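You operate a simulated robot arm through the tools that you are given. There is no shell and no other tool.

You run a simulated robot arm. Do the job below in one go: nothing can be reset, and whatever is moved stays where it is left.

## Task
Gauge the outlet bore of the pump casing and plug it, then tap the red casing plug flush.
Fine: If the gauge goes in, take the plug with the yellow knob; if it stops, the blue. Put gauge and mallet back.
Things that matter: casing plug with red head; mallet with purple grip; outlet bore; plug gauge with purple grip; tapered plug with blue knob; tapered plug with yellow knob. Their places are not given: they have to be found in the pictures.

It is judged by the outcome, as a careful person would: the job done as asked, and still so three seconds after it is handed in. It fails if anything else is knocked over, pushed out of place, dropped, spilled or broken.

## Robot
A 7-joint arm with a two-finger parallel gripper, fixed in place. Base frame: the origin is at the foot of the arm, x ahead of it, y to its left, z up; the work surface is at about z = 86. Units: cm, degrees, N and s.
With the tool pointing down near the work surface it reaches from about 20 to 74 cm from the base axis. Its first joint turns from -166.0 to 166.0 degrees. Payload 1.57 kg.
The TCP is the grasp point between the finger pads, 3 cm short of the fingertips. In the tool frame z runs along the fingers and y along their closing line. The gripper opens to 11 cm. The fingers are 2.4 cm wide and 1.2 cm thick; the gripper's body (4.8 by 11.2 cm) begins 7.8 cm behind the TCP.
Orientation is told as [roll, pitch, yaw] about the base's x, y, z axes, in that order, counted from this pose: with the fingers straight down and closing along the base's y, the tool's x points along the base's -x, its y along +y and its z along -z.

## Interface
- The arm moves only by the tool apply_moves. Its argument "targets" is a list of rows, each an object (a shift or turn left out is 0, a gripper value left out holds the last) with "dp": the shift along the tool's x, y, z in cm, a list of three; "turn": the turn, a rotation vector about the tool's x, y, z in degrees, a list of three. In form: [{"dp": [dx, dy, dz], "turn": [wx, wy, wz]}, ...]. A call has 1 to 20 rows; each row shifts and turns the commanded pose from where the row before left it, along the tool's axes as they then stand. "grip" is the finger opening in cm, from 0 to 11, set as the call begins (left out, the last holds). A row lasts 0.2 s, in which the tool goes at most 5 cm and 8.6 degrees; a call with a longer step from one row to the next is refused whole, and so is a gripper value outside its range. A pose out of reach is approached as far as the arm can. The call stops where the force on the tool passes 40 N (or 10 N more than at its start, if that is more) or the arm is blocked; 0.2 s more then pass. The fingers move at their own pace (about 4.5 cm/s each) and stop on an object; they squeeze with about 21 N. The grip force told is the motor's: it shows also when the fingers shut on nothing. Time passes only in rows, and 0.2 s behind the last, so rows that do not move let the fingers close. It gives the time, the measured TCP pose, the force on the tool (base axes), the opening and the grip force at its end, in the units of the frame above (readings bear some noise), with the torque about the TCP (base axes, N m) and any sound that the robot's microphone picked up.
- Cameras (640 x 400 px; columns grow to the right, rows downward): "scene" is fixed at [39.99, 65.05, 147.11]; the picture's right is [-0.99, 0.10, 0.00], its down [0.08, 0.77, -0.63] and it looks along [-0.06, -0.63, -0.78] (base axes); focal length 260 px, centre (320, 200). "wrist" rides on the gripper at [7, 1.6, -14.1] in the tool frame; the picture's right is [-0.23, 0.97, 0.00], its down [-0.86, -0.20, -0.48] and it looks along [-0.47, -0.11, 0.88] (tool axes); focal length 222 px, centre (320, 200).
- camera(camera): a new picture of that camera. No time passes.
- raise_lower(by): slides the trunk up (or, below 0, down) by that many cm; the arm rides with it, the base frame stays. It gives what a move gives, with no picture.
- measure_at(camera, pixels): for up to 12 pixels [column, row] of the newest picture of that camera ("zoom" is the newest enlarged one), the place [x, y, z] in the base frame of the surface seen there, good to about 0.2 cm. No time passes.
- close_up(camera, box): a new picture of the part [left, top, right, bottom] of that camera's present view, enlarged. No time passes.
- close_job(): hands the job in; it is judged then, once.

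Leave the gripper open and the arm clear of the work at the hand-in unless told otherwise.

The tools are called after "Request:" as name(argument=value, ...) on one line, values as JSON. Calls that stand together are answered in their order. apply_moves: Moves the arm, as the interface text tells. Its arguments: {"type":"object","properties":{"targets":{"type":"array","items":{"type":"object","properties":{"dp":{"type":"array","items":{"type":"number"}},"turn":{"type":"array","items":{"type":"number"}}}}},"grip":{"type":"number"}},"required":["targets"]} The other tools are called the same way: raise_lower (by) slides the trunk up or down; camera (camera) takes a picture; measure_at (camera, pixels) gives the place of the surface under pixels of a picture; close_up (camera, box) takes an enlarged picture of a part of a camera's view; close_job () hands the job in.

At the start:

```text
t: 0.0
tcp_pos: [39.78, 38.97, 123.23]
orientation: [0.1, 0.0, 0.0]
wrist_force: [-0.3, -0.8, 0.5]
moment: [0.02, 0.02, -0.02]
width: 10.99
grip_force: 0.0
trunk travel left (down, up): [-50.0, 9.0]
```

scene: 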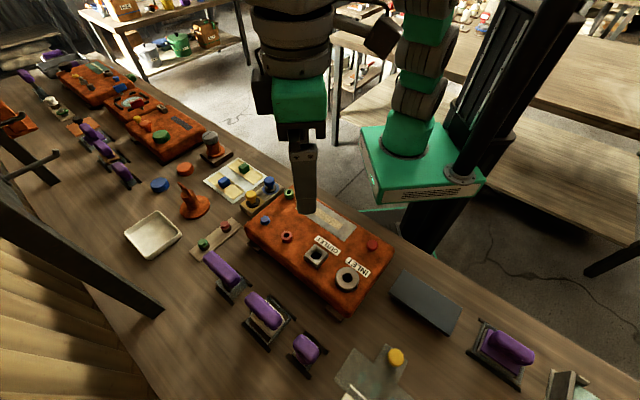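
wrist: 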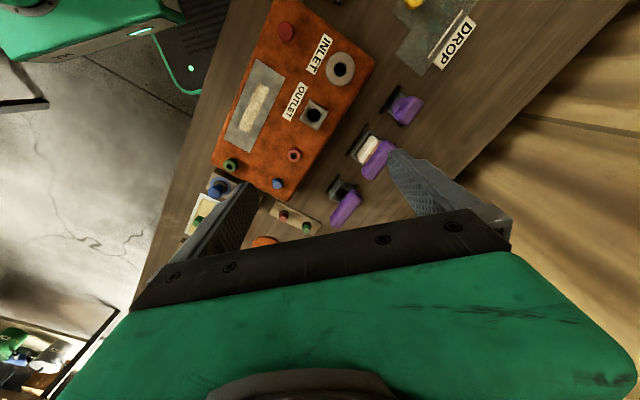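

I see an orange pump casing in the middle with OUTLET and INLET labels, three purple-gripped tools beside it, and another purple one at right. I'll look closer at several areas before moving.

Request:
close_up(camera="scene", box=[230, 170, 410, 320])

Request:
close_up(camera="scene", box=[190, 230, 350, 390])

Request:
close_up(camera="scene", box=[330, 270, 640, 400])

Request:
close_up(camera="scene", box=[120, 120, 300, 260])

Request:
close_up(camera="scene", box=[0, 40, 240, 210])

Request:
close_up(camera="wrist", box=[180, 0, 480, 250])

```text
2.67 times, centred on (320, 245) of scene
```

zoom: 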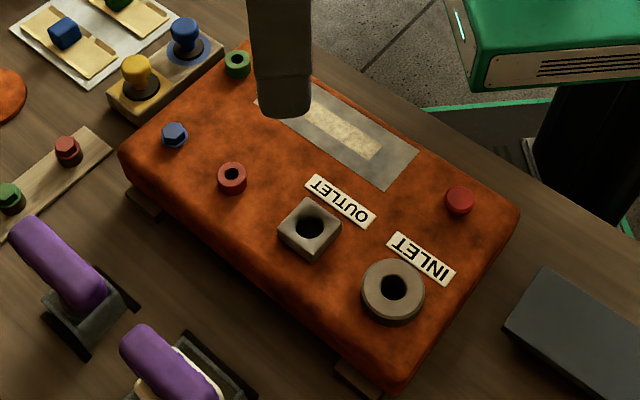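

```text
2.50 times, centred on (270, 310) of scene
```

zoom: 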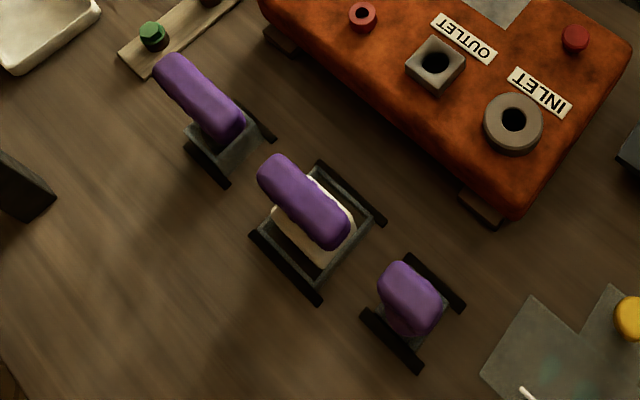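

```text
2.06 times, centred on (485, 335) of scene
```

zoom: 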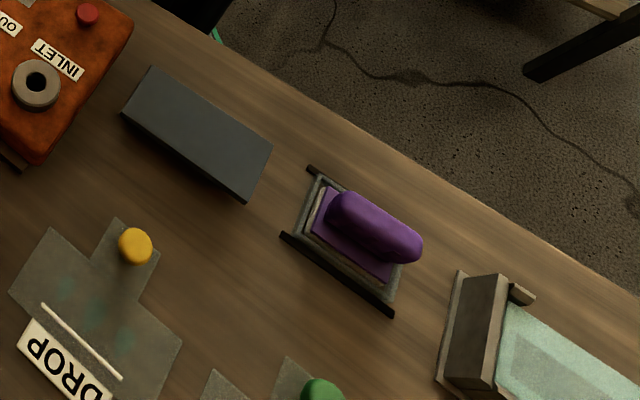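

```text
2.86 times, centred on (210, 190) of scene
```

zoom: 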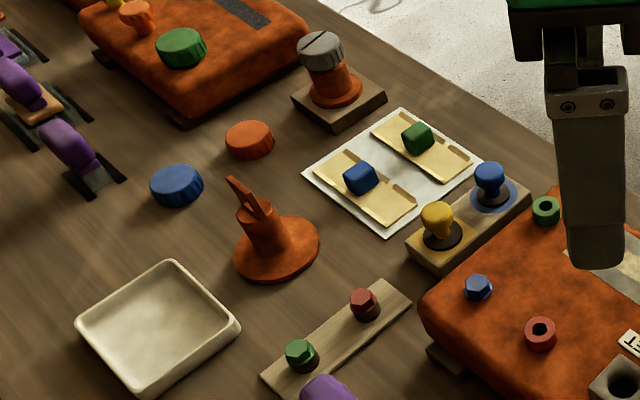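

```text
2.35 times, centred on (120, 125) of scene
```

zoom: 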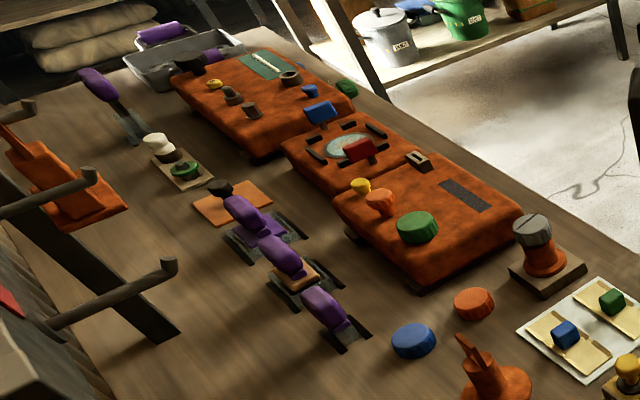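

```text
1.60 times, centred on (330, 125) of wrist
```

zoom: 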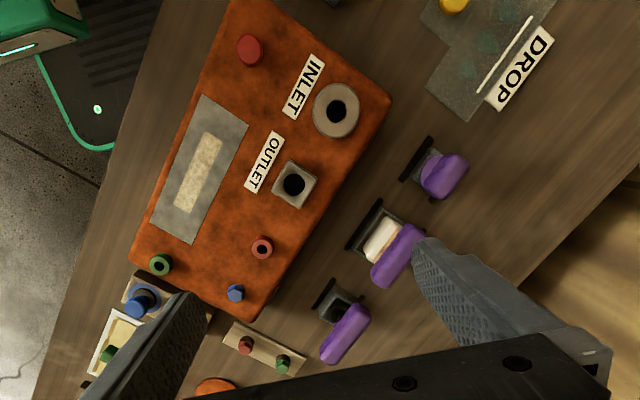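

The three purple-gripped tools stand in dark holders. I'll measure the key features in the scene picture: casing, tools, bores, plugs and the red head.

Request:
camera(camera="scene")

Request:
measure_at(camera="scene", pixels=[[316, 256], [347, 279], [372, 243], [252, 197], [269, 184], [210, 258], [238, 282], [250, 297], [280, 322], [300, 342], [315, 350], [500, 340]])

Request:
measure_at(camera="scene", pixels=[[250, 230], [327, 310], [390, 270], [287, 190], [265, 220], [288, 237], [290, 193], [212, 285], [285, 308], [270, 345], [318, 360], [225, 300]])

```text
taken
```

scene: 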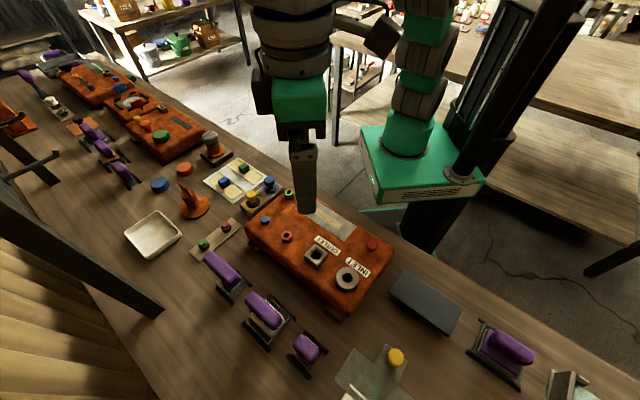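

```text
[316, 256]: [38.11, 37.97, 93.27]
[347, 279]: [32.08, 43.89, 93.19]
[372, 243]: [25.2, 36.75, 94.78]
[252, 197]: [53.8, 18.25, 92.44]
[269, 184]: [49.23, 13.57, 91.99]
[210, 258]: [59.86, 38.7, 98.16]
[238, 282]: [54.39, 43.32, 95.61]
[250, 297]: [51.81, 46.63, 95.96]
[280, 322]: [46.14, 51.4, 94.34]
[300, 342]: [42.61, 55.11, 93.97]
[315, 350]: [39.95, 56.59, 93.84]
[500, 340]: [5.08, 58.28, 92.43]
```

```text
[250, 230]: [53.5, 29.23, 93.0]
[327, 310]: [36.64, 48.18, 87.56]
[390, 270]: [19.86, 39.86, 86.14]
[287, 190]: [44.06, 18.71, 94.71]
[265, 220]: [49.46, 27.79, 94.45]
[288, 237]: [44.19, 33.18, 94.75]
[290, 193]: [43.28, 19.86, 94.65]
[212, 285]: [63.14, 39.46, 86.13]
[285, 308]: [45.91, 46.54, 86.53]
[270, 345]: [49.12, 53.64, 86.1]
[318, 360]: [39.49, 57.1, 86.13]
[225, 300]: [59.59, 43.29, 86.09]
```

I'll zoom in tighter on each tool from both cameras to tell gauge from mallet.

Request:
close_up(camera="wrist", box=[310, 80, 440, 235])

Request:
close_up(camera="scene", box=[195, 240, 265, 310])

Request:
close_up(camera="scene", box=[235, 280, 335, 380])

Request:
close_up(camera="scene", box=[460, 310, 550, 390])

Request:
close_up(camera="wrist", box=[180, 150, 300, 250])

Request:
close_up(camera="wrist", box=[260, 0, 400, 180])

```text
2.58 times, centred on (375, 158) of wrist
```

zoom: 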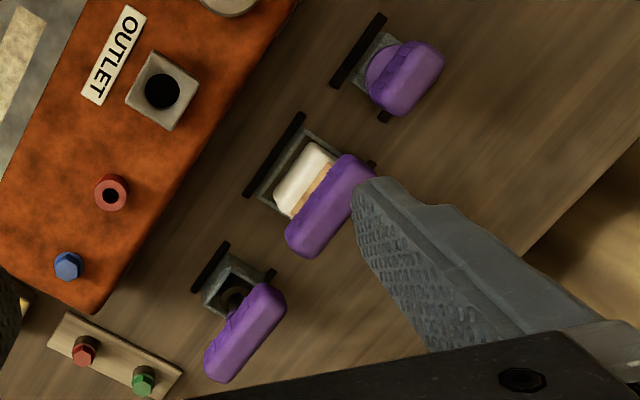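

```text
5.71 times, centred on (230, 275) of scene
```

zoom: 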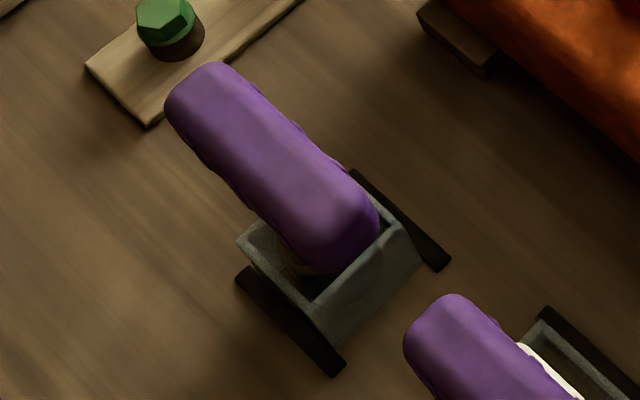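

```text
4.00 times, centred on (285, 330) of scene
```

zoom: 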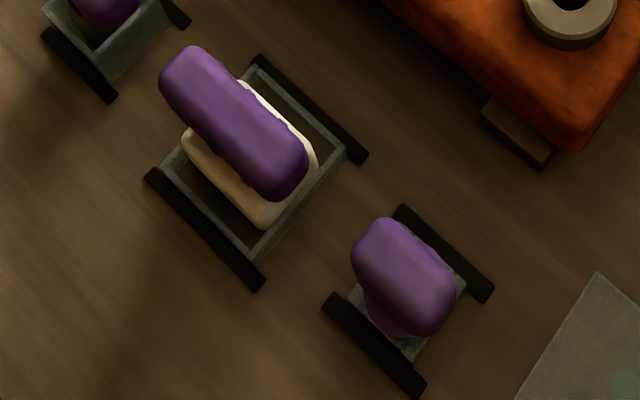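

```text
5.00 times, centred on (505, 350) of scene
```

zoom: 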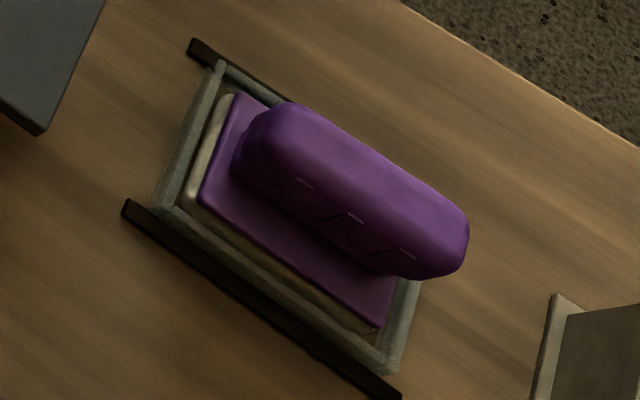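

```text
4.00 times, centred on (240, 200) of wrist
```

zoom: 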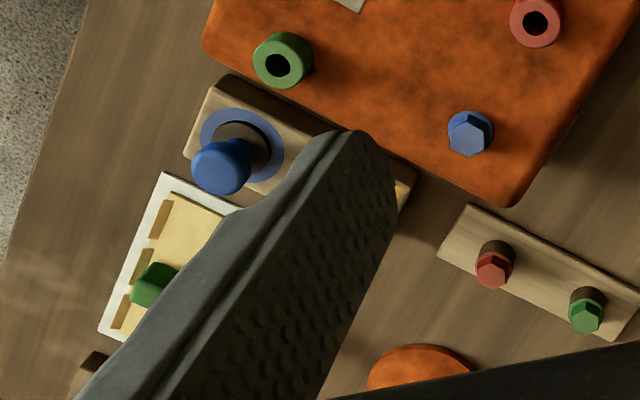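

```text
2.22 times, centred on (330, 90) of wrist
```

zoom: 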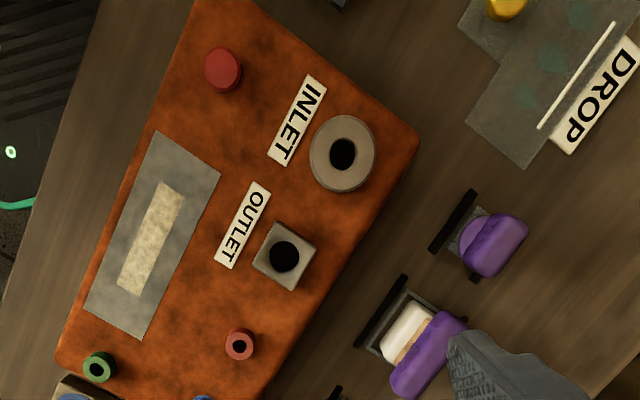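

The tool nearest the board has a dark head in a square cup, the middle one a white head with a tan band, and the third a purple flange. I need a side view to be sure, so I'll turn the wrist 45°, come down above the casing and tilt the camera outward.

Request:
apply_moves(targets=[{"turn": [0, 0, -7.5]}, {"turn": [0, 0, -7.5]}, {"turn": [0, 0, -7.5]}, {"turn": [0, 0, -7.5]}, {"turn": [0, 0, -7.5]}, {"turn": [0, 0, -7.5]}, {"dp": [-1, 0.1, 3.5]}, {"dp": [-1, 0.1, 3.5]}, {"dp": [-1, 0.1, 3.5]}, {"dp": [-1, 0.1, 3.5]}, {"turn": [0, -8, 0]}, {"turn": [0, -8, 0]}, {"turn": [0, -8, 0]}, {"turn": [0, -8, 0]}], grip=11)

Request:
camera(camera="wrist")

Request:
camera(camera="scene")

```text
t: 3.0
tcp_pos: [42.37, 42.04, 109.22]
orientation: [0.0, -32.1, 44.9]
wrist_force: [-0.7, 0.0, 0.0]
moment: [-0.02, 0.03, -0.01]
width: 11.03
grip_force: 0.1
trunk travel left (down, up): [-50.0, 9.0]
```

```text
taken
```

wrist: 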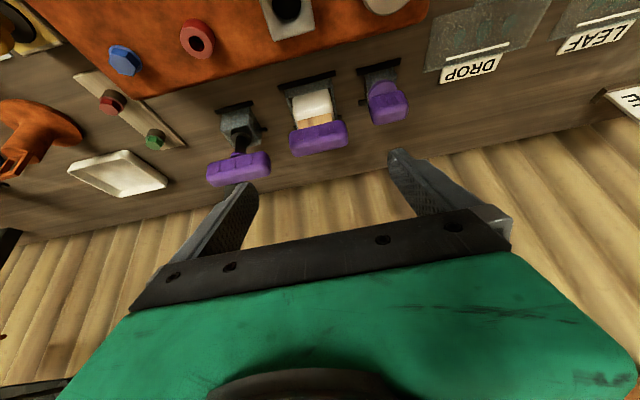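

```text
taken
```

scene: 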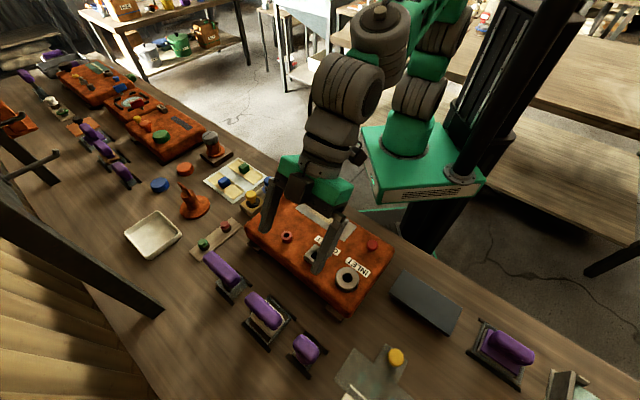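

The side view shows the three tools at (240,160), (318,125), (385,95), upside-down. Zooming in on each.

Request:
close_up(camera="wrist", box=[190, 50, 430, 200])

Request:
close_up(camera="wrist", box=[195, 90, 285, 190])

Request:
close_up(camera="wrist", box=[270, 60, 420, 165])

```text
2.67 times, centred on (310, 125) of wrist
```

zoom: 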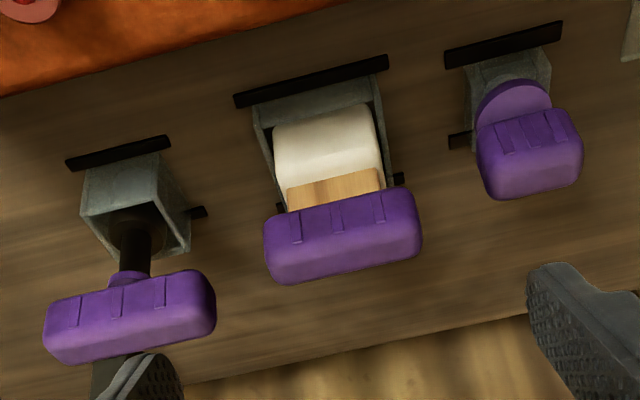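

```text
4.00 times, centred on (240, 140) of wrist
```

zoom: 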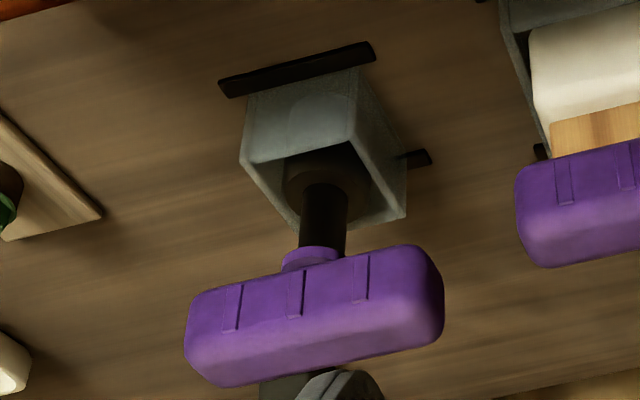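

```text
3.81 times, centred on (345, 112) of wrist
```

zoom: 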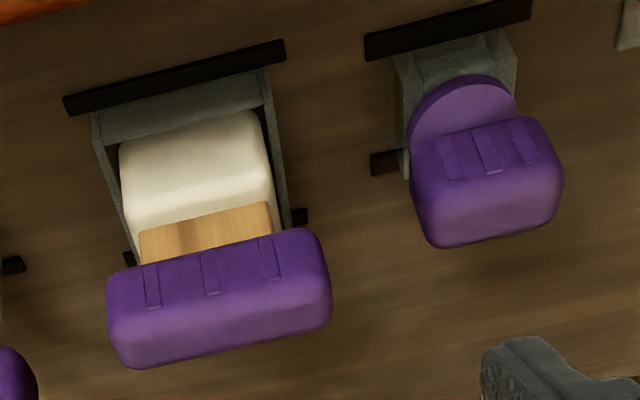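

Tool 2 has a white block head with a wooden neck, so it looks like the mallet. Tool 1 has a dark stem with a wider dark end, and tool 3 has a round purple collar over something hidden. I'll measure their features in this view.

Request:
measure_at(camera="wrist", pixels=[[210, 170], [268, 160], [240, 175], [240, 142], [293, 142], [345, 130], [314, 107], [318, 150], [371, 110], [406, 103], [385, 85], [388, 120]])

Request:
measure_at(camera="wrist", pixels=[[222, 112], [262, 103], [236, 130], [283, 88], [330, 75], [362, 70], [397, 60], [255, 133], [225, 127], [366, 105], [374, 82], [398, 80]])

```text
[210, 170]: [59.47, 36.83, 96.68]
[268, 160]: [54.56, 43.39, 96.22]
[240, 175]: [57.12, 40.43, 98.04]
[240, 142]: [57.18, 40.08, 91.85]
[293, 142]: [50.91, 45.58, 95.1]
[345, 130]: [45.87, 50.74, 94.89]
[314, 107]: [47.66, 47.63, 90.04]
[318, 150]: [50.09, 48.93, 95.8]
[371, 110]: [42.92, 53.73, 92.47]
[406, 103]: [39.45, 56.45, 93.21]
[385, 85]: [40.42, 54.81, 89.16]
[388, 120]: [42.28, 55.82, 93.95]
```

```text
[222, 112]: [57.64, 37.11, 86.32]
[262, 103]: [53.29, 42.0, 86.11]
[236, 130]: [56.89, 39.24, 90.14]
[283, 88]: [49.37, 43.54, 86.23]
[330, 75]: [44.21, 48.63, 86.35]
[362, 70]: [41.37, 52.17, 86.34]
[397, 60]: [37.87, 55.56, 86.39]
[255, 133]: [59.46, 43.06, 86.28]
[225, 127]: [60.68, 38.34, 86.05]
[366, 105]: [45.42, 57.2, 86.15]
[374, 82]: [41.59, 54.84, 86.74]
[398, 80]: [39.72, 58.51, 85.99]
```

I'll zoom tightly into the cup of tool 1 and the collar of tool 3, and look at the mallet head and the casing too.

Request:
close_up(camera="wrist", box=[220, 108, 268, 156])

Request:
close_up(camera="wrist", box=[355, 65, 415, 115])

Request:
close_up(camera="wrist", box=[180, 0, 420, 70])

Request:
close_up(camera="scene", box=[280, 215, 400, 310])

```text
8.33 times, centred on (244, 132) of wrist
```

zoom: 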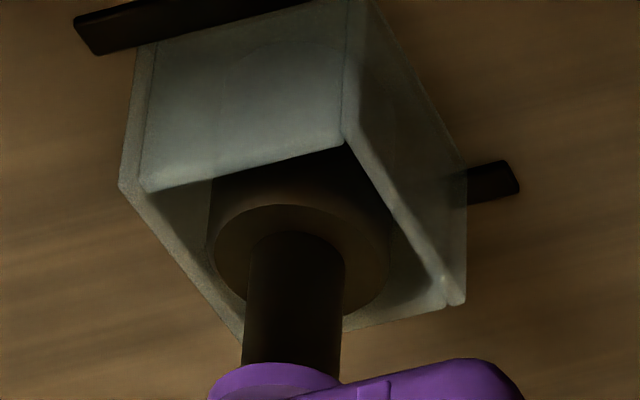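

```text
8.00 times, centred on (385, 90) of wrist
```

zoom: 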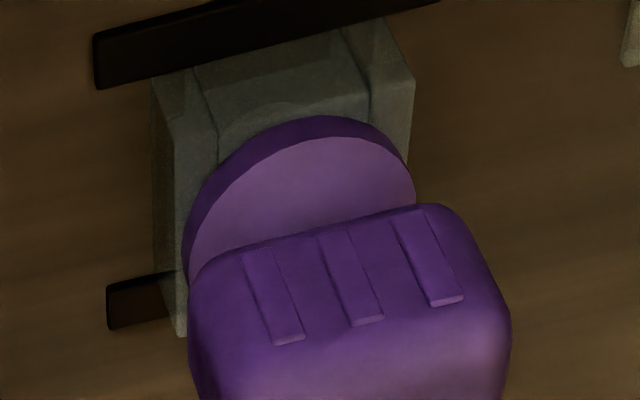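

```text
2.67 times, centred on (300, 35) of wrist
```

zoom: 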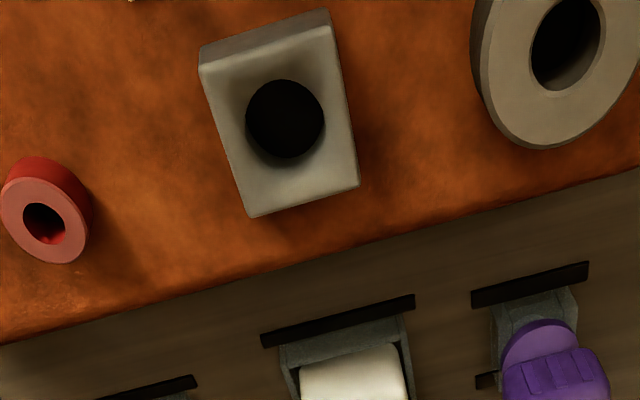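

```text
4.21 times, centred on (340, 262) of scene
```

zoom: 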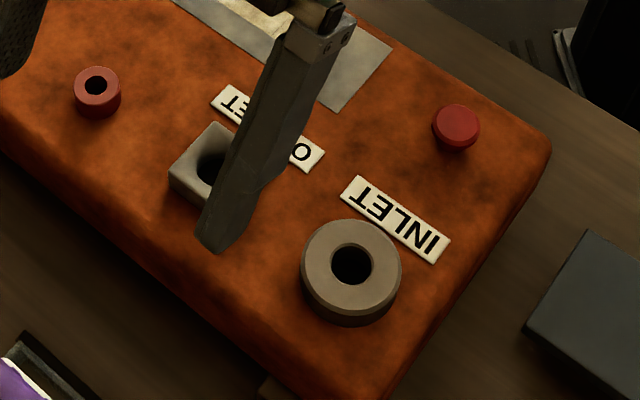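

Now I'll measure the heights of the casing top, boss tops, and the red plug head from the scene view, plus the plugs in their wooden block.

Request:
measure_at(camera="scene", pixels=[[372, 241], [371, 247], [378, 251], [366, 237], [335, 277], [350, 270], [358, 282], [385, 260], [340, 292], [330, 290], [313, 262], [265, 240]])

Request:
close_up(camera="scene", box=[230, 165, 300, 225])

Request:
measure_at(camera="scene", pixels=[[251, 194], [253, 202], [268, 182], [270, 189], [249, 207], [262, 200], [243, 205], [289, 193], [265, 221], [287, 237], [259, 210], [275, 180]])

```text
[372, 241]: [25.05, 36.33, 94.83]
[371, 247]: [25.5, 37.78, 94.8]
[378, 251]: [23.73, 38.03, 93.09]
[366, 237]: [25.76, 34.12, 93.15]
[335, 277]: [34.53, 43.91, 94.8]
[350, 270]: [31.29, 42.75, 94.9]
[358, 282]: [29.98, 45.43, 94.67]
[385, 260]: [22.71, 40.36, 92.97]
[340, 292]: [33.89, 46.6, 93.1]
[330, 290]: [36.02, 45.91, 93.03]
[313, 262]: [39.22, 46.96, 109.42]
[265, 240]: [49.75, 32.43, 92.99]
```

```text
6.67 times, centred on (265, 195) of scene
```

zoom: 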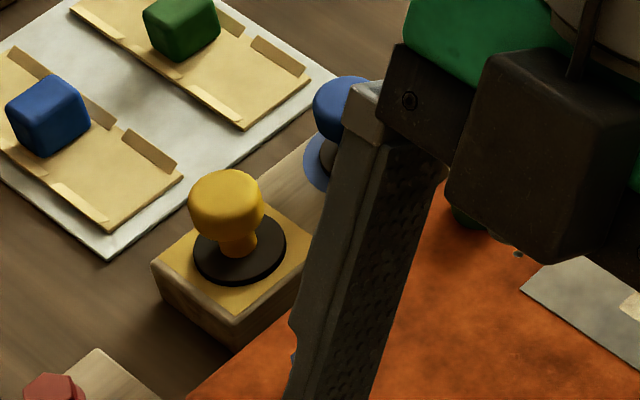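

```text
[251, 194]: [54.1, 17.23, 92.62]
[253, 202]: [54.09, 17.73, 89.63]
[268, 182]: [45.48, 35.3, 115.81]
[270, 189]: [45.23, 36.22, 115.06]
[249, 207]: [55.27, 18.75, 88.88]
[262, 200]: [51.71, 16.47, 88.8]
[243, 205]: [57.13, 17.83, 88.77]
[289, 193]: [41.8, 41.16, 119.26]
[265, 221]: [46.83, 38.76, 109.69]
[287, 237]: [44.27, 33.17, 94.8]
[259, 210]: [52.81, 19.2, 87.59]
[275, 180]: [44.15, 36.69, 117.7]
```

Casing top is at z≈93, the red head top at ≈94.85, and the boss tops at ≈94.8. Tool 3, with the collar, is the likely plug gauge. I'll level the tool, turn so the fingers close across the grip bar, and hover above tool 3 for a closer look.

Request:
apply_moves(targets=[{"turn": [0, 8, 0]}, {"turn": [0, 8, 0]}, {"turn": [0, 8, 0]}, {"turn": [0, 8.1, 0]}, {"turn": [0, 0, 8.18]}, {"turn": [0, 0, 8.18]}, {"turn": [0, 0, 8.18]}, {"turn": [0, 0, 8.18]}, {"turn": [0, 0, 8.18]}, {"turn": [0, 0, 8.18]}, {"turn": [0, 0, 8.18]}, {"turn": [0, 0, 8.18]}, {"turn": [0, 0, 8.18]}, {"turn": [0, 0, 8.18]}, {"turn": [0, 0, 8.18]}, {"dp": [2.6, 2.2, 0.5]}, {"dp": [2.6, 2.2, 0.5]}, {"dp": [2.6, 2.2, 0.5]}, {"dp": [2.6, 2.2, 0.5]}], grip=11)

Request:
camera(camera="wrist")

Request:
camera(camera="scene")

```text
t: 7.0
tcp_pos: [41.18, 54.54, 107.33]
orientation: [0.1, 0.0, -45.0]
wrist_force: [0.4, -0.5, -0.8]
moment: [0.04, 0.0, -0.01]
width: 11.02
grip_force: 0.1
out of reach, approached as far as the arm can: row 19
trunk travel left (down, up): [-50.0, 9.0]
```

```text
taken
```

wrist: 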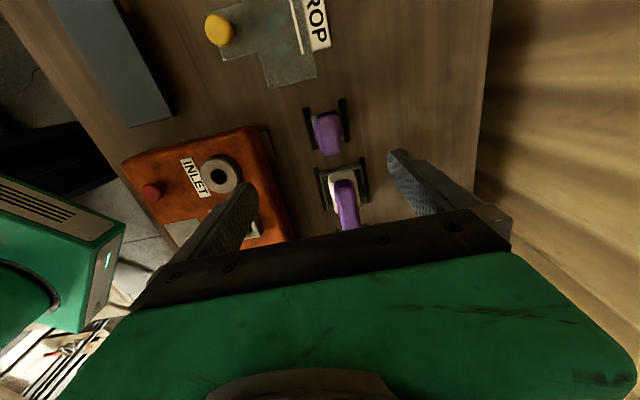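

```text
taken
```

scene: 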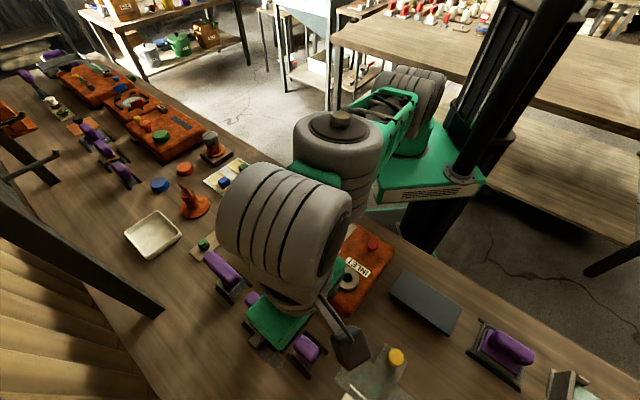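

The pose was slightly out of reach at this height. I'll raise the trunk 9 cm so the arm reaches further at working heights, then come back down and see where the tool ends up.

Request:
raise_lower(by=9)

```text
t: 8.2
tcp_pos: [41.26, 54.76, 116.14]
orientation: [-0.1, 0.0, -45.1]
wrist_force: [-0.2, 0.2, 0.7]
moment: [0.04, -0.02, -0.03]
width: 10.99
grip_force: 0.1
trunk travel left (down, up): [-59.0, 0.0]
```

Trunk is up. Now I'll lower 9 cm straight down and look at tool 3 from here.

Request:
apply_moves(targets=[{"dp": [0, 0, 3]}, {"dp": [0, 0, 3]}, {"dp": [0, 0, 3]}, {"dp": [0, 0, 0]}])

Request:
camera(camera="wrist")

Request:
close_up(camera="wrist", box=[270, 70, 420, 240])

```text
t: 9.2
tcp_pos: [41.35, 54.53, 107.22]
orientation: [-0.1, 0.0, -44.9]
wrist_force: [-0.3, -0.4, 0.2]
moment: [0.01, 0.02, 0.02]
width: 11.0
grip_force: 0.1
trunk travel left (down, up): [-59.0, 0.0]
```

```text
taken
```

wrist: 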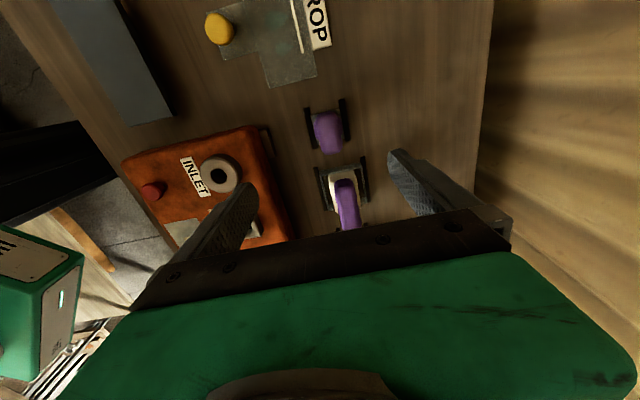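

```text
2.35 times, centred on (345, 155) of wrist
```

zoom: 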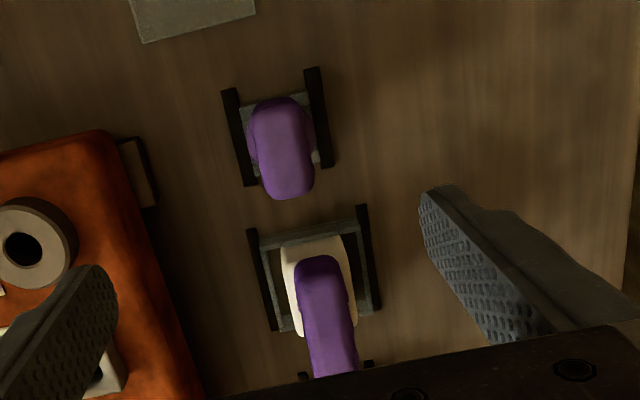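

Tool 3 is at about (327,130) in the wrist picture. I'll measure its grip's edges and collar in the zoomed picture.

Request:
measure_at(camera="zoom", pixels=[[280, 104], [262, 140], [280, 140], [300, 140], [280, 165], [268, 165], [305, 170], [285, 185], [288, 195], [250, 140], [313, 135], [270, 185]])

Request:
measure_at(camera="zoom", pixels=[[297, 270], [330, 270], [315, 262], [315, 300], [325, 330], [340, 360], [305, 360], [290, 255], [350, 280], [290, 320], [265, 240], [375, 300]])

Request:
close_up(camera="wrist", box=[295, 90, 360, 160])

```text
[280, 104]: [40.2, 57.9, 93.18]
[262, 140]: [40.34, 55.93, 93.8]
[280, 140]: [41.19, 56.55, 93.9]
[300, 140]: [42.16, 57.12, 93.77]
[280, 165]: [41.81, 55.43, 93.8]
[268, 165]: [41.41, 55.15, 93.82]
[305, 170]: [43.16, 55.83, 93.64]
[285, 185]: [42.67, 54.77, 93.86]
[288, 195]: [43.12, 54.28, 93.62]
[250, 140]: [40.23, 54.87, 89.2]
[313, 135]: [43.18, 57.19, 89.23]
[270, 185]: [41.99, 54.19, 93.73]
```

```text
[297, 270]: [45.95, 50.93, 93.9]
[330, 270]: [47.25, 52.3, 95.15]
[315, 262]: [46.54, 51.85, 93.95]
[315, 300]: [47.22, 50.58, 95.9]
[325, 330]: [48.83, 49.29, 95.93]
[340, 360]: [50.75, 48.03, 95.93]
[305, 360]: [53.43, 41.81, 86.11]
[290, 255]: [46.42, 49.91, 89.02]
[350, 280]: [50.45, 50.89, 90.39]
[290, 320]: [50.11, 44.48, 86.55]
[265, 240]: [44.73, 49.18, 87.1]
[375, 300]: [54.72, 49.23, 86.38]
```

```text
5.71 times, centred on (328, 125) of wrist
```

zoom: 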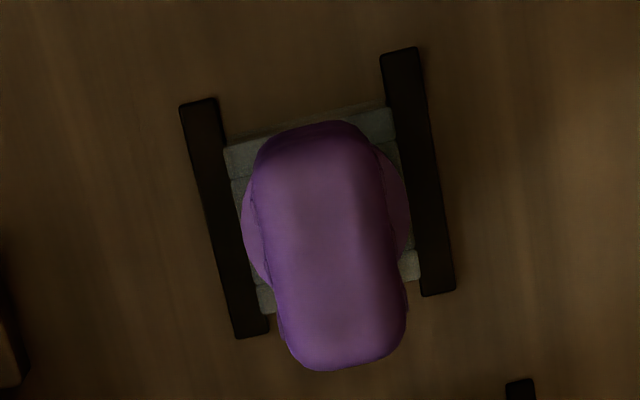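

Tool 3's grip centre is about (41.7, 56.0), with its top at z=93.9 and its collar top at 89.2. I'll lower 5 cm and check whether the arm settles at the commanded spot now that it's within reach.

Request:
apply_moves(targets=[{"dp": [0, 0, 2.5]}, {"dp": [0, 0, 2.5]}, {"dp": [0, 0, 0]}], grip=5.5)

Request:
close_up(camera="wrist", box=[240, 70, 400, 230])

```text
t: 10.1
tcp_pos: [41.32, 54.61, 102.39]
orientation: [-0.1, 0.1, -45.0]
wrist_force: [0.9, 0.0, 0.4]
moment: [0.0, 0.01, 0.02]
width: 5.5
grip_force: 0.0
trunk travel left (down, up): [-59.0, 0.0]
```

```text
2.50 times, centred on (320, 150) of wrist
```

zoom: 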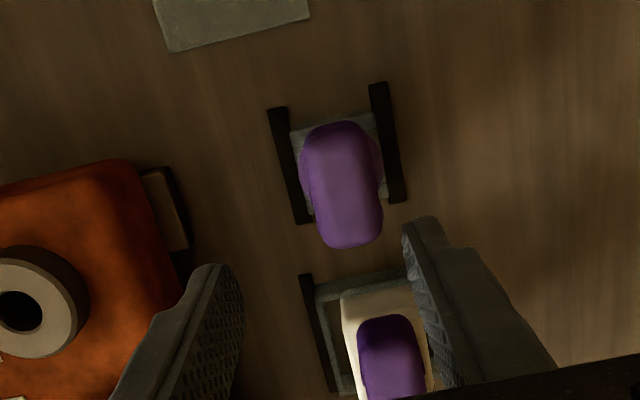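

It holds at (41.3, 54.6). I'll re-measure the grip from this closer view before descending.

Request:
measure_at(camera="zoom", pixels=[[305, 160], [377, 155], [310, 190], [378, 190], [320, 220], [378, 220], [340, 128], [345, 180], [350, 235], [352, 243], [340, 140], [330, 200]])

Request:
measure_at(camera="zoom", pixels=[[300, 160], [302, 180], [384, 165], [383, 180], [296, 135], [370, 120], [375, 87], [400, 200], [274, 112], [303, 220], [270, 110], [305, 205]])

```text
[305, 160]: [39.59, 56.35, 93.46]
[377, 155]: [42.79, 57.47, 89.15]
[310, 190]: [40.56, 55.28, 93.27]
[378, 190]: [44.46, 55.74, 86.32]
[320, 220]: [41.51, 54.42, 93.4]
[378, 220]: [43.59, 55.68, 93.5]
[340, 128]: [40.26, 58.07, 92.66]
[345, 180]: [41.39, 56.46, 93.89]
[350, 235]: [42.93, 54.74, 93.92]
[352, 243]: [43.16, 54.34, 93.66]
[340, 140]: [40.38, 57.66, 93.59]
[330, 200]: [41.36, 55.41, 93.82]
```

```text
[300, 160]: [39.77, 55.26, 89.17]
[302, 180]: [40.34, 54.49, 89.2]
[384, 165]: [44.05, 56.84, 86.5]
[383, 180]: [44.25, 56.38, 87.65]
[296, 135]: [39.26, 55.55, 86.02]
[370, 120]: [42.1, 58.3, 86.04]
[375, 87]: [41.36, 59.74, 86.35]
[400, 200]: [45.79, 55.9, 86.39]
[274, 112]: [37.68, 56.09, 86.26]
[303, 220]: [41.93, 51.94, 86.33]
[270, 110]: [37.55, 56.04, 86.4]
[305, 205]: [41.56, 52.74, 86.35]
```

Grip centre refined: (41.58, 56.0), about 2.4 cm wide. I'll descend to z≈92.8, which puts the fingertips just above the collar.

Request:
apply_moves(targets=[{"dp": [0.8, 1.16, 2.0]}, {"dp": [0, 0, 2.6]}, {"dp": [0, 0, 2.5]}, {"dp": [0, 0, 1.5]}, {"dp": [0, 0, 1.0]}, {"dp": [0, 0, 0]}], grip=5.5)

Request:
camera(camera="wrist")

Request:
close_up(camera="scene", box=[230, 260, 370, 380])

```text
t: 11.4
tcp_pos: [41.56, 55.98, 92.65]
orientation: [-0.2, 0.0, -45.1]
wrist_force: [0.2, 0.5, -0.5]
moment: [0.02, -0.02, 0.0]
width: 5.51
grip_force: 0.0
trunk travel left (down, up): [-59.0, 0.0]
```

```text
taken
```

wrist: 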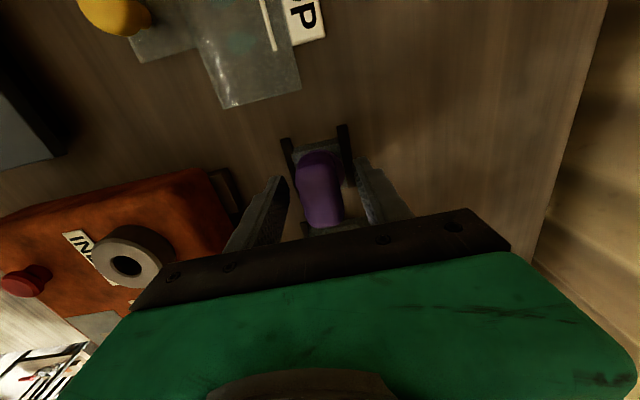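

```text
3.33 times, centred on (300, 320) of scene
```

zoom: 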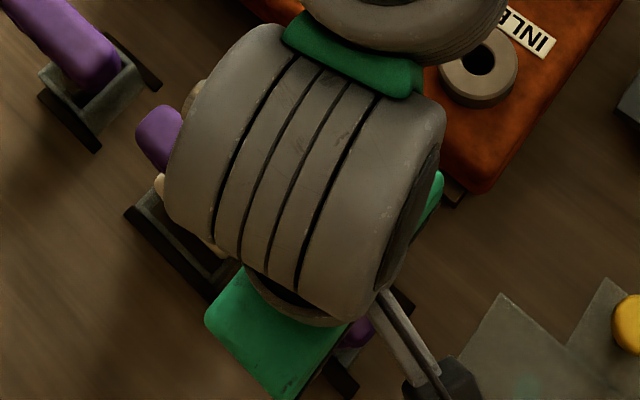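

The fingers straddle the grip with clearance both sides. I'll close on it and hold.

Request:
apply_moves(targets=[{"dp": [0, 0, 0]}, {"dp": [0, 0, 0]}, {"dp": [0, 0, 0]}, {"dp": [0, 0, 0]}], grip=0)

```text
t: 12.4
tcp_pos: [41.55, 56.04, 92.65]
orientation: [-0.1, 0.1, -44.9]
wrist_force: [0.6, 0.2, 0.6]
moment: [0.05, -0.02, 0.01]
width: 2.79
grip_force: 21.3
trunk travel left (down, up): [-59.0, 0.0]
```

Gripped at 2.8 cm opening. I'll lift straight up slowly to clear the cup, then look at what's under the collar.

Request:
apply_moves(targets=[{"dp": [0, 0, -0.7]}, {"dp": [0, 0, -1]}, {"dp": [0, 0, -1.5]}, {"dp": [0, 0, -2]}, {"dp": [0, 0, -2]}, {"dp": [0, 0, 0]}], grip=0)

Request:
camera(camera="wrist")

Request:
close_up(camera="scene", box=[230, 260, 370, 380])

```text
t: 13.8
tcp_pos: [41.55, 56.08, 99.84]
orientation: [-0.1, 0.0, -45.0]
wrist_force: [1.1, -0.9, -1.5]
moment: [0.0, 0.04, -0.03]
width: 2.8
grip_force: 21.0
trunk travel left (down, up): [-59.0, 0.0]
```

```text
taken
```

wrist: 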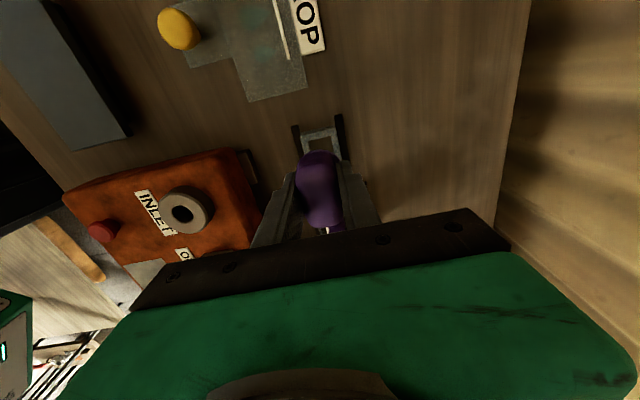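

```text
3.33 times, centred on (300, 320) of scene
```

zoom: 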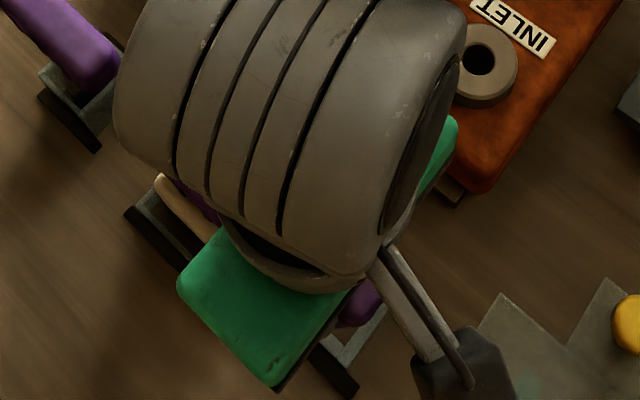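

The gauge is out of its cup. I'll carry it up and inward over the casing, then tilt it toward the scene camera to see the pin.

Request:
apply_moves(targets=[{"dp": [0, -0.5, -3]}, {"dp": [0, -1, -3]}, {"dp": [-1, -1.5, -3]}, {"dp": [-2, -2, -3]}, {"dp": [-2.5, -2.5, 0]}, {"dp": [-2.5, -2.5, 0]}, {"dp": [-2.3, -3, 0]}, {"turn": [-8, 0, 0]}, {"turn": [-8, 0, 0]}, {"turn": [-8, 0, 0]}, {"turn": [-8, 0, 0]}, {"turn": [-8, 0, 0]}, {"dp": [0, 0, 0]}], grip=0)

Request:
camera(camera="scene")

Request:
close_up(camera="scene", box=[250, 220, 370, 310])

```text
t: 16.6
tcp_pos: [39.58, 39.54, 111.84]
orientation: [40.0, 0.0, -45.0]
wrist_force: [-0.8, 0.4, -0.8]
moment: [-0.03, 0.03, -0.02]
width: 2.79
grip_force: 20.7
trunk travel left (down, up): [-59.0, 0.0]
```

```text
taken
```

scene: 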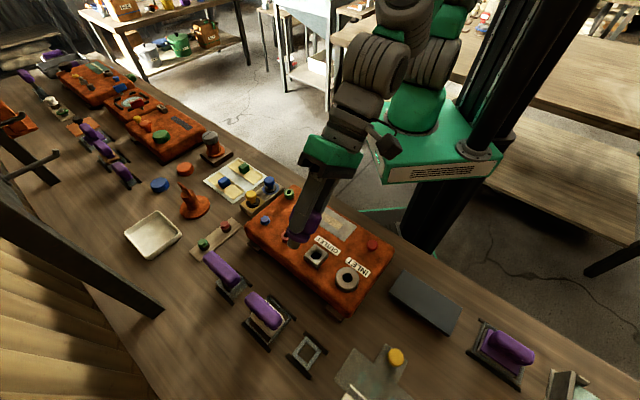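

```text
4.44 times, centred on (310, 265) of scene
```

zoom: 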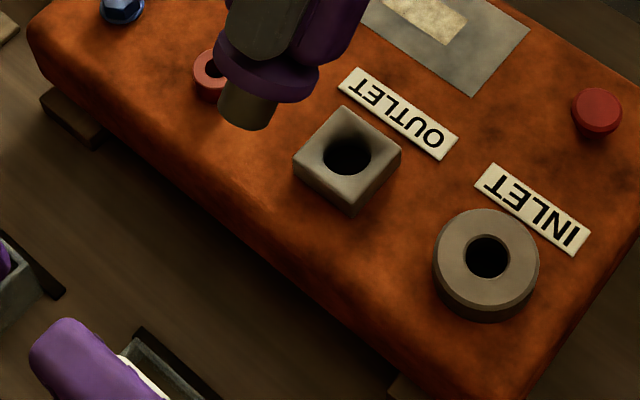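

It is the plug gauge: a purple collar with a steel pin below. Now I'll measure the pin tip, collar and the outlet boss and bore rim from the zoomed scene.

Request:
close_up(camera="scene", box=[270, 200, 350, 290])

```text
4.44 times, centred on (310, 245) of scene
```

zoom: 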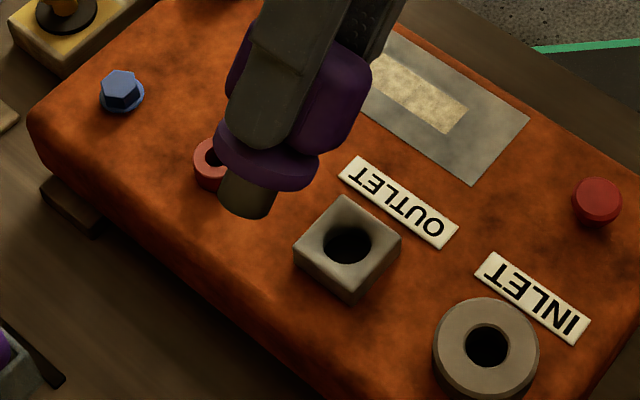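

Request:
measure_at(camera="zoom", pixels=[[345, 200], [398, 238], [296, 246], [346, 288], [347, 213], [378, 243], [315, 245], [347, 275], [347, 245], [325, 225], [370, 225], [325, 265]])

Request:
measure_at(camera="zoom", pixels=[[245, 212], [225, 205], [268, 212], [240, 190], [218, 150], [315, 170], [265, 180], [317, 155], [300, 280], [350, 298], [400, 255], [250, 250]])

```text
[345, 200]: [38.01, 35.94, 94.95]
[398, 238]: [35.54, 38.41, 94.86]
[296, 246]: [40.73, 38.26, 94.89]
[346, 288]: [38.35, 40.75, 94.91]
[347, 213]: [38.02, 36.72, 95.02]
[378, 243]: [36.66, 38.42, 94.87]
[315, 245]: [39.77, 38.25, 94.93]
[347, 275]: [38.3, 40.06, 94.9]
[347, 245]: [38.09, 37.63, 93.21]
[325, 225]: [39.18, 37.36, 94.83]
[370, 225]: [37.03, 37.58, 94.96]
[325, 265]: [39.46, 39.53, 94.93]
```

```text
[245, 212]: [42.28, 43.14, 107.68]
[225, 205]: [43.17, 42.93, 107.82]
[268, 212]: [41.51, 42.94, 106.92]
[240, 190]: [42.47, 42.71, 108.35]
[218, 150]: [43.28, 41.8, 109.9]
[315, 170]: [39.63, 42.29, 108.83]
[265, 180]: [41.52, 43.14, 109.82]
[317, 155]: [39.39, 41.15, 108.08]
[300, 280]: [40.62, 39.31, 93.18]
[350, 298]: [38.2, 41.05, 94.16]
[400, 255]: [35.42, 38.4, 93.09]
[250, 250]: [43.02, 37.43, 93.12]
```

Outlet boss top is at z≈94.9 with the bore centre at about (38.17, 38.36). The pin tip sits ~6.2 cm below the TCP and the collar underside ~4.1 cm below. I'll level the gauge and hover it over the bore at z≈104.

Request:
apply_moves(targets=[{"turn": [8, 0, 0]}, {"turn": [8, 0, 0]}, {"turn": [8, 0, 0]}, {"turn": [8, 0, 0]}, {"turn": [8, 0, 0]}, {"dp": [0.16, -1.84, 2]}, {"dp": [0, 0, 3]}, {"dp": [0, 0, 2.8]}, {"dp": [0, 0, 0]}], grip=0)

Request:
camera(camera="wrist")

Request:
close_up(camera="scene", box=[270, 200, 350, 290])

```text
t: 18.6
tcp_pos: [38.02, 38.19, 104.02]
orientation: [-0.1, 0.0, -45.0]
wrist_force: [-1.0, 0.6, -2.1]
moment: [0.05, 0.03, -0.02]
width: 2.75
grip_force: 20.7
trunk travel left (down, up): [-59.0, 0.0]
```

```text
taken
```

wrist: 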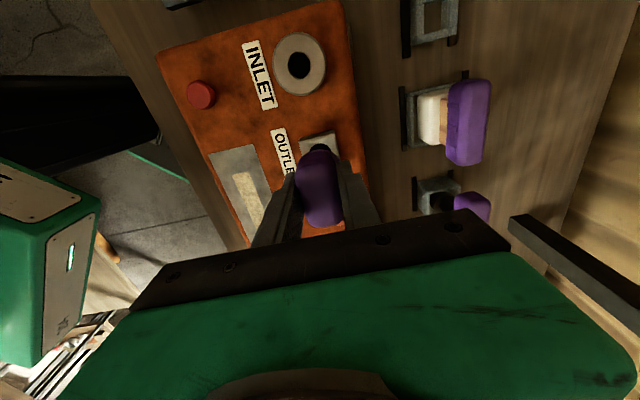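

```text
4.44 times, centred on (310, 245) of scene
```

zoom: 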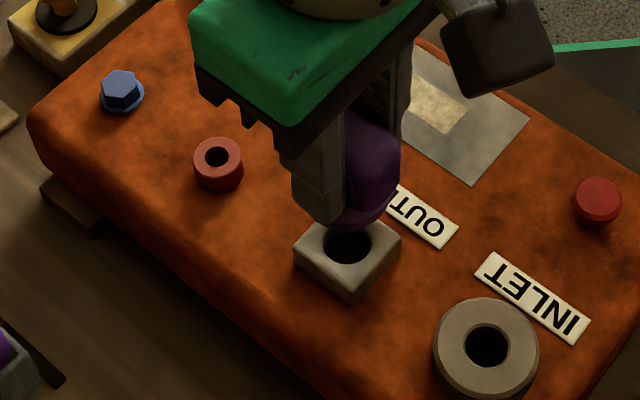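

Measured (38.02, 38.19); I'll nudge 0.2 cm outward to the bore centre and lower until the pin tip is just above the boss, then creep in.

Request:
apply_moves(targets=[{"dp": [0, 0.22, 0.8]}, {"dp": [0, 0, 0.8]}, {"dp": [0, 0, 0.4]}, {"dp": [0, 0, 0]}], grip=0)

Request:
close_up(camera="scene", box=[290, 220, 350, 280])

Request:
close_up(camera="wrist", box=[260, 100, 400, 240])

```text
t: 19.6
tcp_pos: [38.38, 38.55, 102.05]
orientation: [-0.1, 0.0, -44.9]
wrist_force: [-0.2, -0.4, -1.2]
moment: [-0.04, 0.04, 0.02]
width: 2.78
grip_force: 21.2
trunk travel left (down, up): [-59.0, 0.0]
```

```text
6.67 times, centred on (320, 250) of scene
```

zoom: 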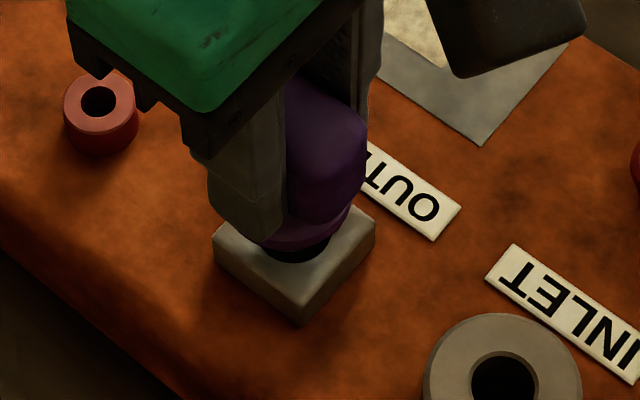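

```text
2.86 times, centred on (330, 170) of wrist
```

zoom: 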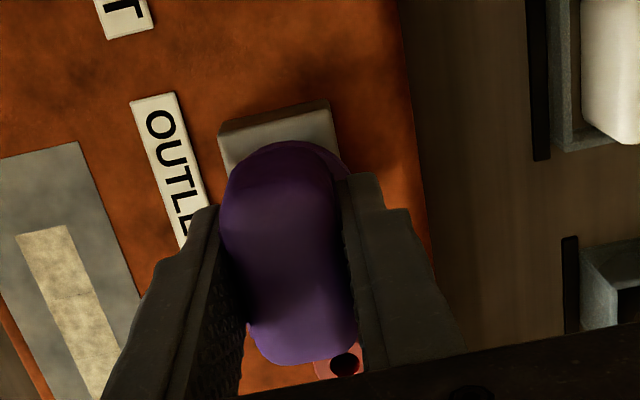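

The reading shows (38.38, 38.55), a bit more than commanded. I'll take another reading with a still row to average out noise.

Request:
apply_moves(targets=[{"dp": [0, 0, 0]}], grip=0)

Request:
apply_moves(targets=[{"dp": [0, 0, 0]}], grip=0)

Request:
apply_moves(targets=[{"dp": [0, 0, 0]}], grip=0)

```text
t: 20.1
tcp_pos: [38.33, 38.43, 101.87]
orientation: [-0.1, 0.0, -45.1]
wrist_force: [0.2, -0.1, -2.0]
moment: [-0.01, -0.02, -0.01]
width: 2.77
grip_force: 20.8
trunk travel left (down, up): [-59.0, 0.0]
```

```text
t: 20.4
tcp_pos: [38.31, 38.37, 102.0]
orientation: [-0.1, 0.0, -44.9]
wrist_force: [0.2, -1.3, -1.7]
moment: [-0.01, -0.02, -0.01]
width: 2.79
grip_force: 20.5
trunk travel left (down, up): [-59.0, 0.0]
```

```text
t: 20.9
tcp_pos: [38.28, 38.4, 101.98]
orientation: [-0.1, -0.1, -44.9]
wrist_force: [-0.4, -0.2, -1.6]
moment: [-0.04, 0.0, 0.0]
width: 2.74
grip_force: 21.1
trunk travel left (down, up): [-59.0, 0.0]
```

Averaged position is (38.31, 38.42), so I'll shift 0.1 cm back and creep down in small steps, watching the force.

Request:
apply_moves(targets=[{"dp": [0.04, -0.12, 0.2]}, {"dp": [0, 0, 0.3]}, {"dp": [0, 0, 0.3]}, {"dp": [0, 0, 0.3]}], grip=0)

```text
t: 21.9
tcp_pos: [38.19, 38.33, 100.98]
orientation: [-0.1, 0.0, -45.0]
wrist_force: [-0.2, -0.5, -0.8]
moment: [0.02, -0.01, -0.01]
width: 2.79
grip_force: 21.3
trunk travel left (down, up): [-59.0, 0.0]
```

No contact yet at z=100.98. Continuing in 0.25 cm steps.

Request:
apply_moves(targets=[{"dp": [0, 0, 0.25]}, {"dp": [0, 0, 0.25]}], grip=0)

```text
t: 22.4
tcp_pos: [38.25, 38.31, 100.42]
orientation: [0.0, 0.1, -45.0]
wrist_force: [-3.0, -0.7, -1.1]
moment: [-0.05, 0.09, -0.04]
width: 2.79
grip_force: 21.3
trunk travel left (down, up): [-59.0, 0.0]
```

At z=100.42 only a slight sideways force of −3 N in x appears, perhaps the chamfer. I'll continue carefully.

Request:
apply_moves(targets=[{"dp": [0, 0, 0.2]}, {"dp": [0, 0, 0.2]}, {"dp": [0, 0, 0]}], grip=0)

```text
t: 23.2
tcp_pos: [38.14, 38.38, 99.99]
orientation: [-0.1, 0.0, -44.9]
wrist_force: [0.9, -0.4, -1.6]
moment: [-0.01, -0.02, 0.01]
width: 2.78
grip_force: 21.1
trunk travel left (down, up): [-59.0, 0.0]
```

No vertical force at z=99.99, so the pin seems to be going in. I'll continue toward collar contact near z≈99.

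Request:
apply_moves(targets=[{"dp": [0, 0, 0.25]}, {"dp": [0, 0, 0.25]}, {"dp": [0, 0, 0]}], grip=0)

Request:
close_up(camera="scene", box=[290, 220, 350, 280])

```text
t: 24.1
tcp_pos: [38.25, 38.4, 99.56]
orientation: [-0.1, -0.1, -45.0]
wrist_force: [0.3, 0.2, -1.4]
moment: [0.02, 0.04, 0.02]
width: 2.78
grip_force: 20.7
trunk travel left (down, up): [-59.0, 0.0]
```

```text
6.67 times, centred on (320, 250) of scene
```

zoom: 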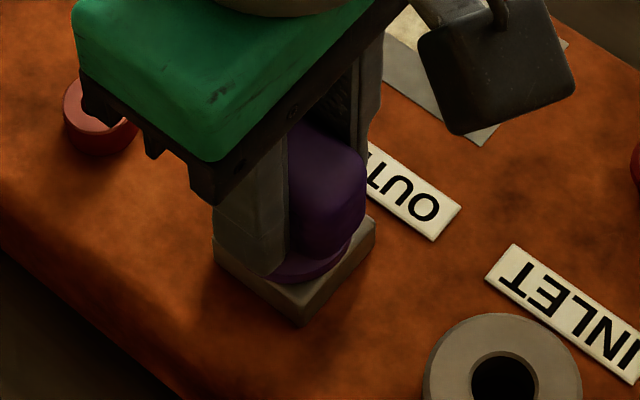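

Still free at z=99.56. Continuing to the collar seat.

Request:
apply_moves(targets=[{"dp": [0, 0, 0.2]}, {"dp": [0, 0, 0.2]}, {"dp": [0, 0, 0]}], grip=0)

```text
t: 24.9
tcp_pos: [38.22, 38.26, 99.47]
orientation: [0.3, 0.0, -44.9]
wrist_force: [-2.2, -2.7, 24.6]
moment: [-0.3, 0.2, -0.04]
width: 2.78
grip_force: 21.5
trunk travel left (down, up): [-59.0, 0.0]
```

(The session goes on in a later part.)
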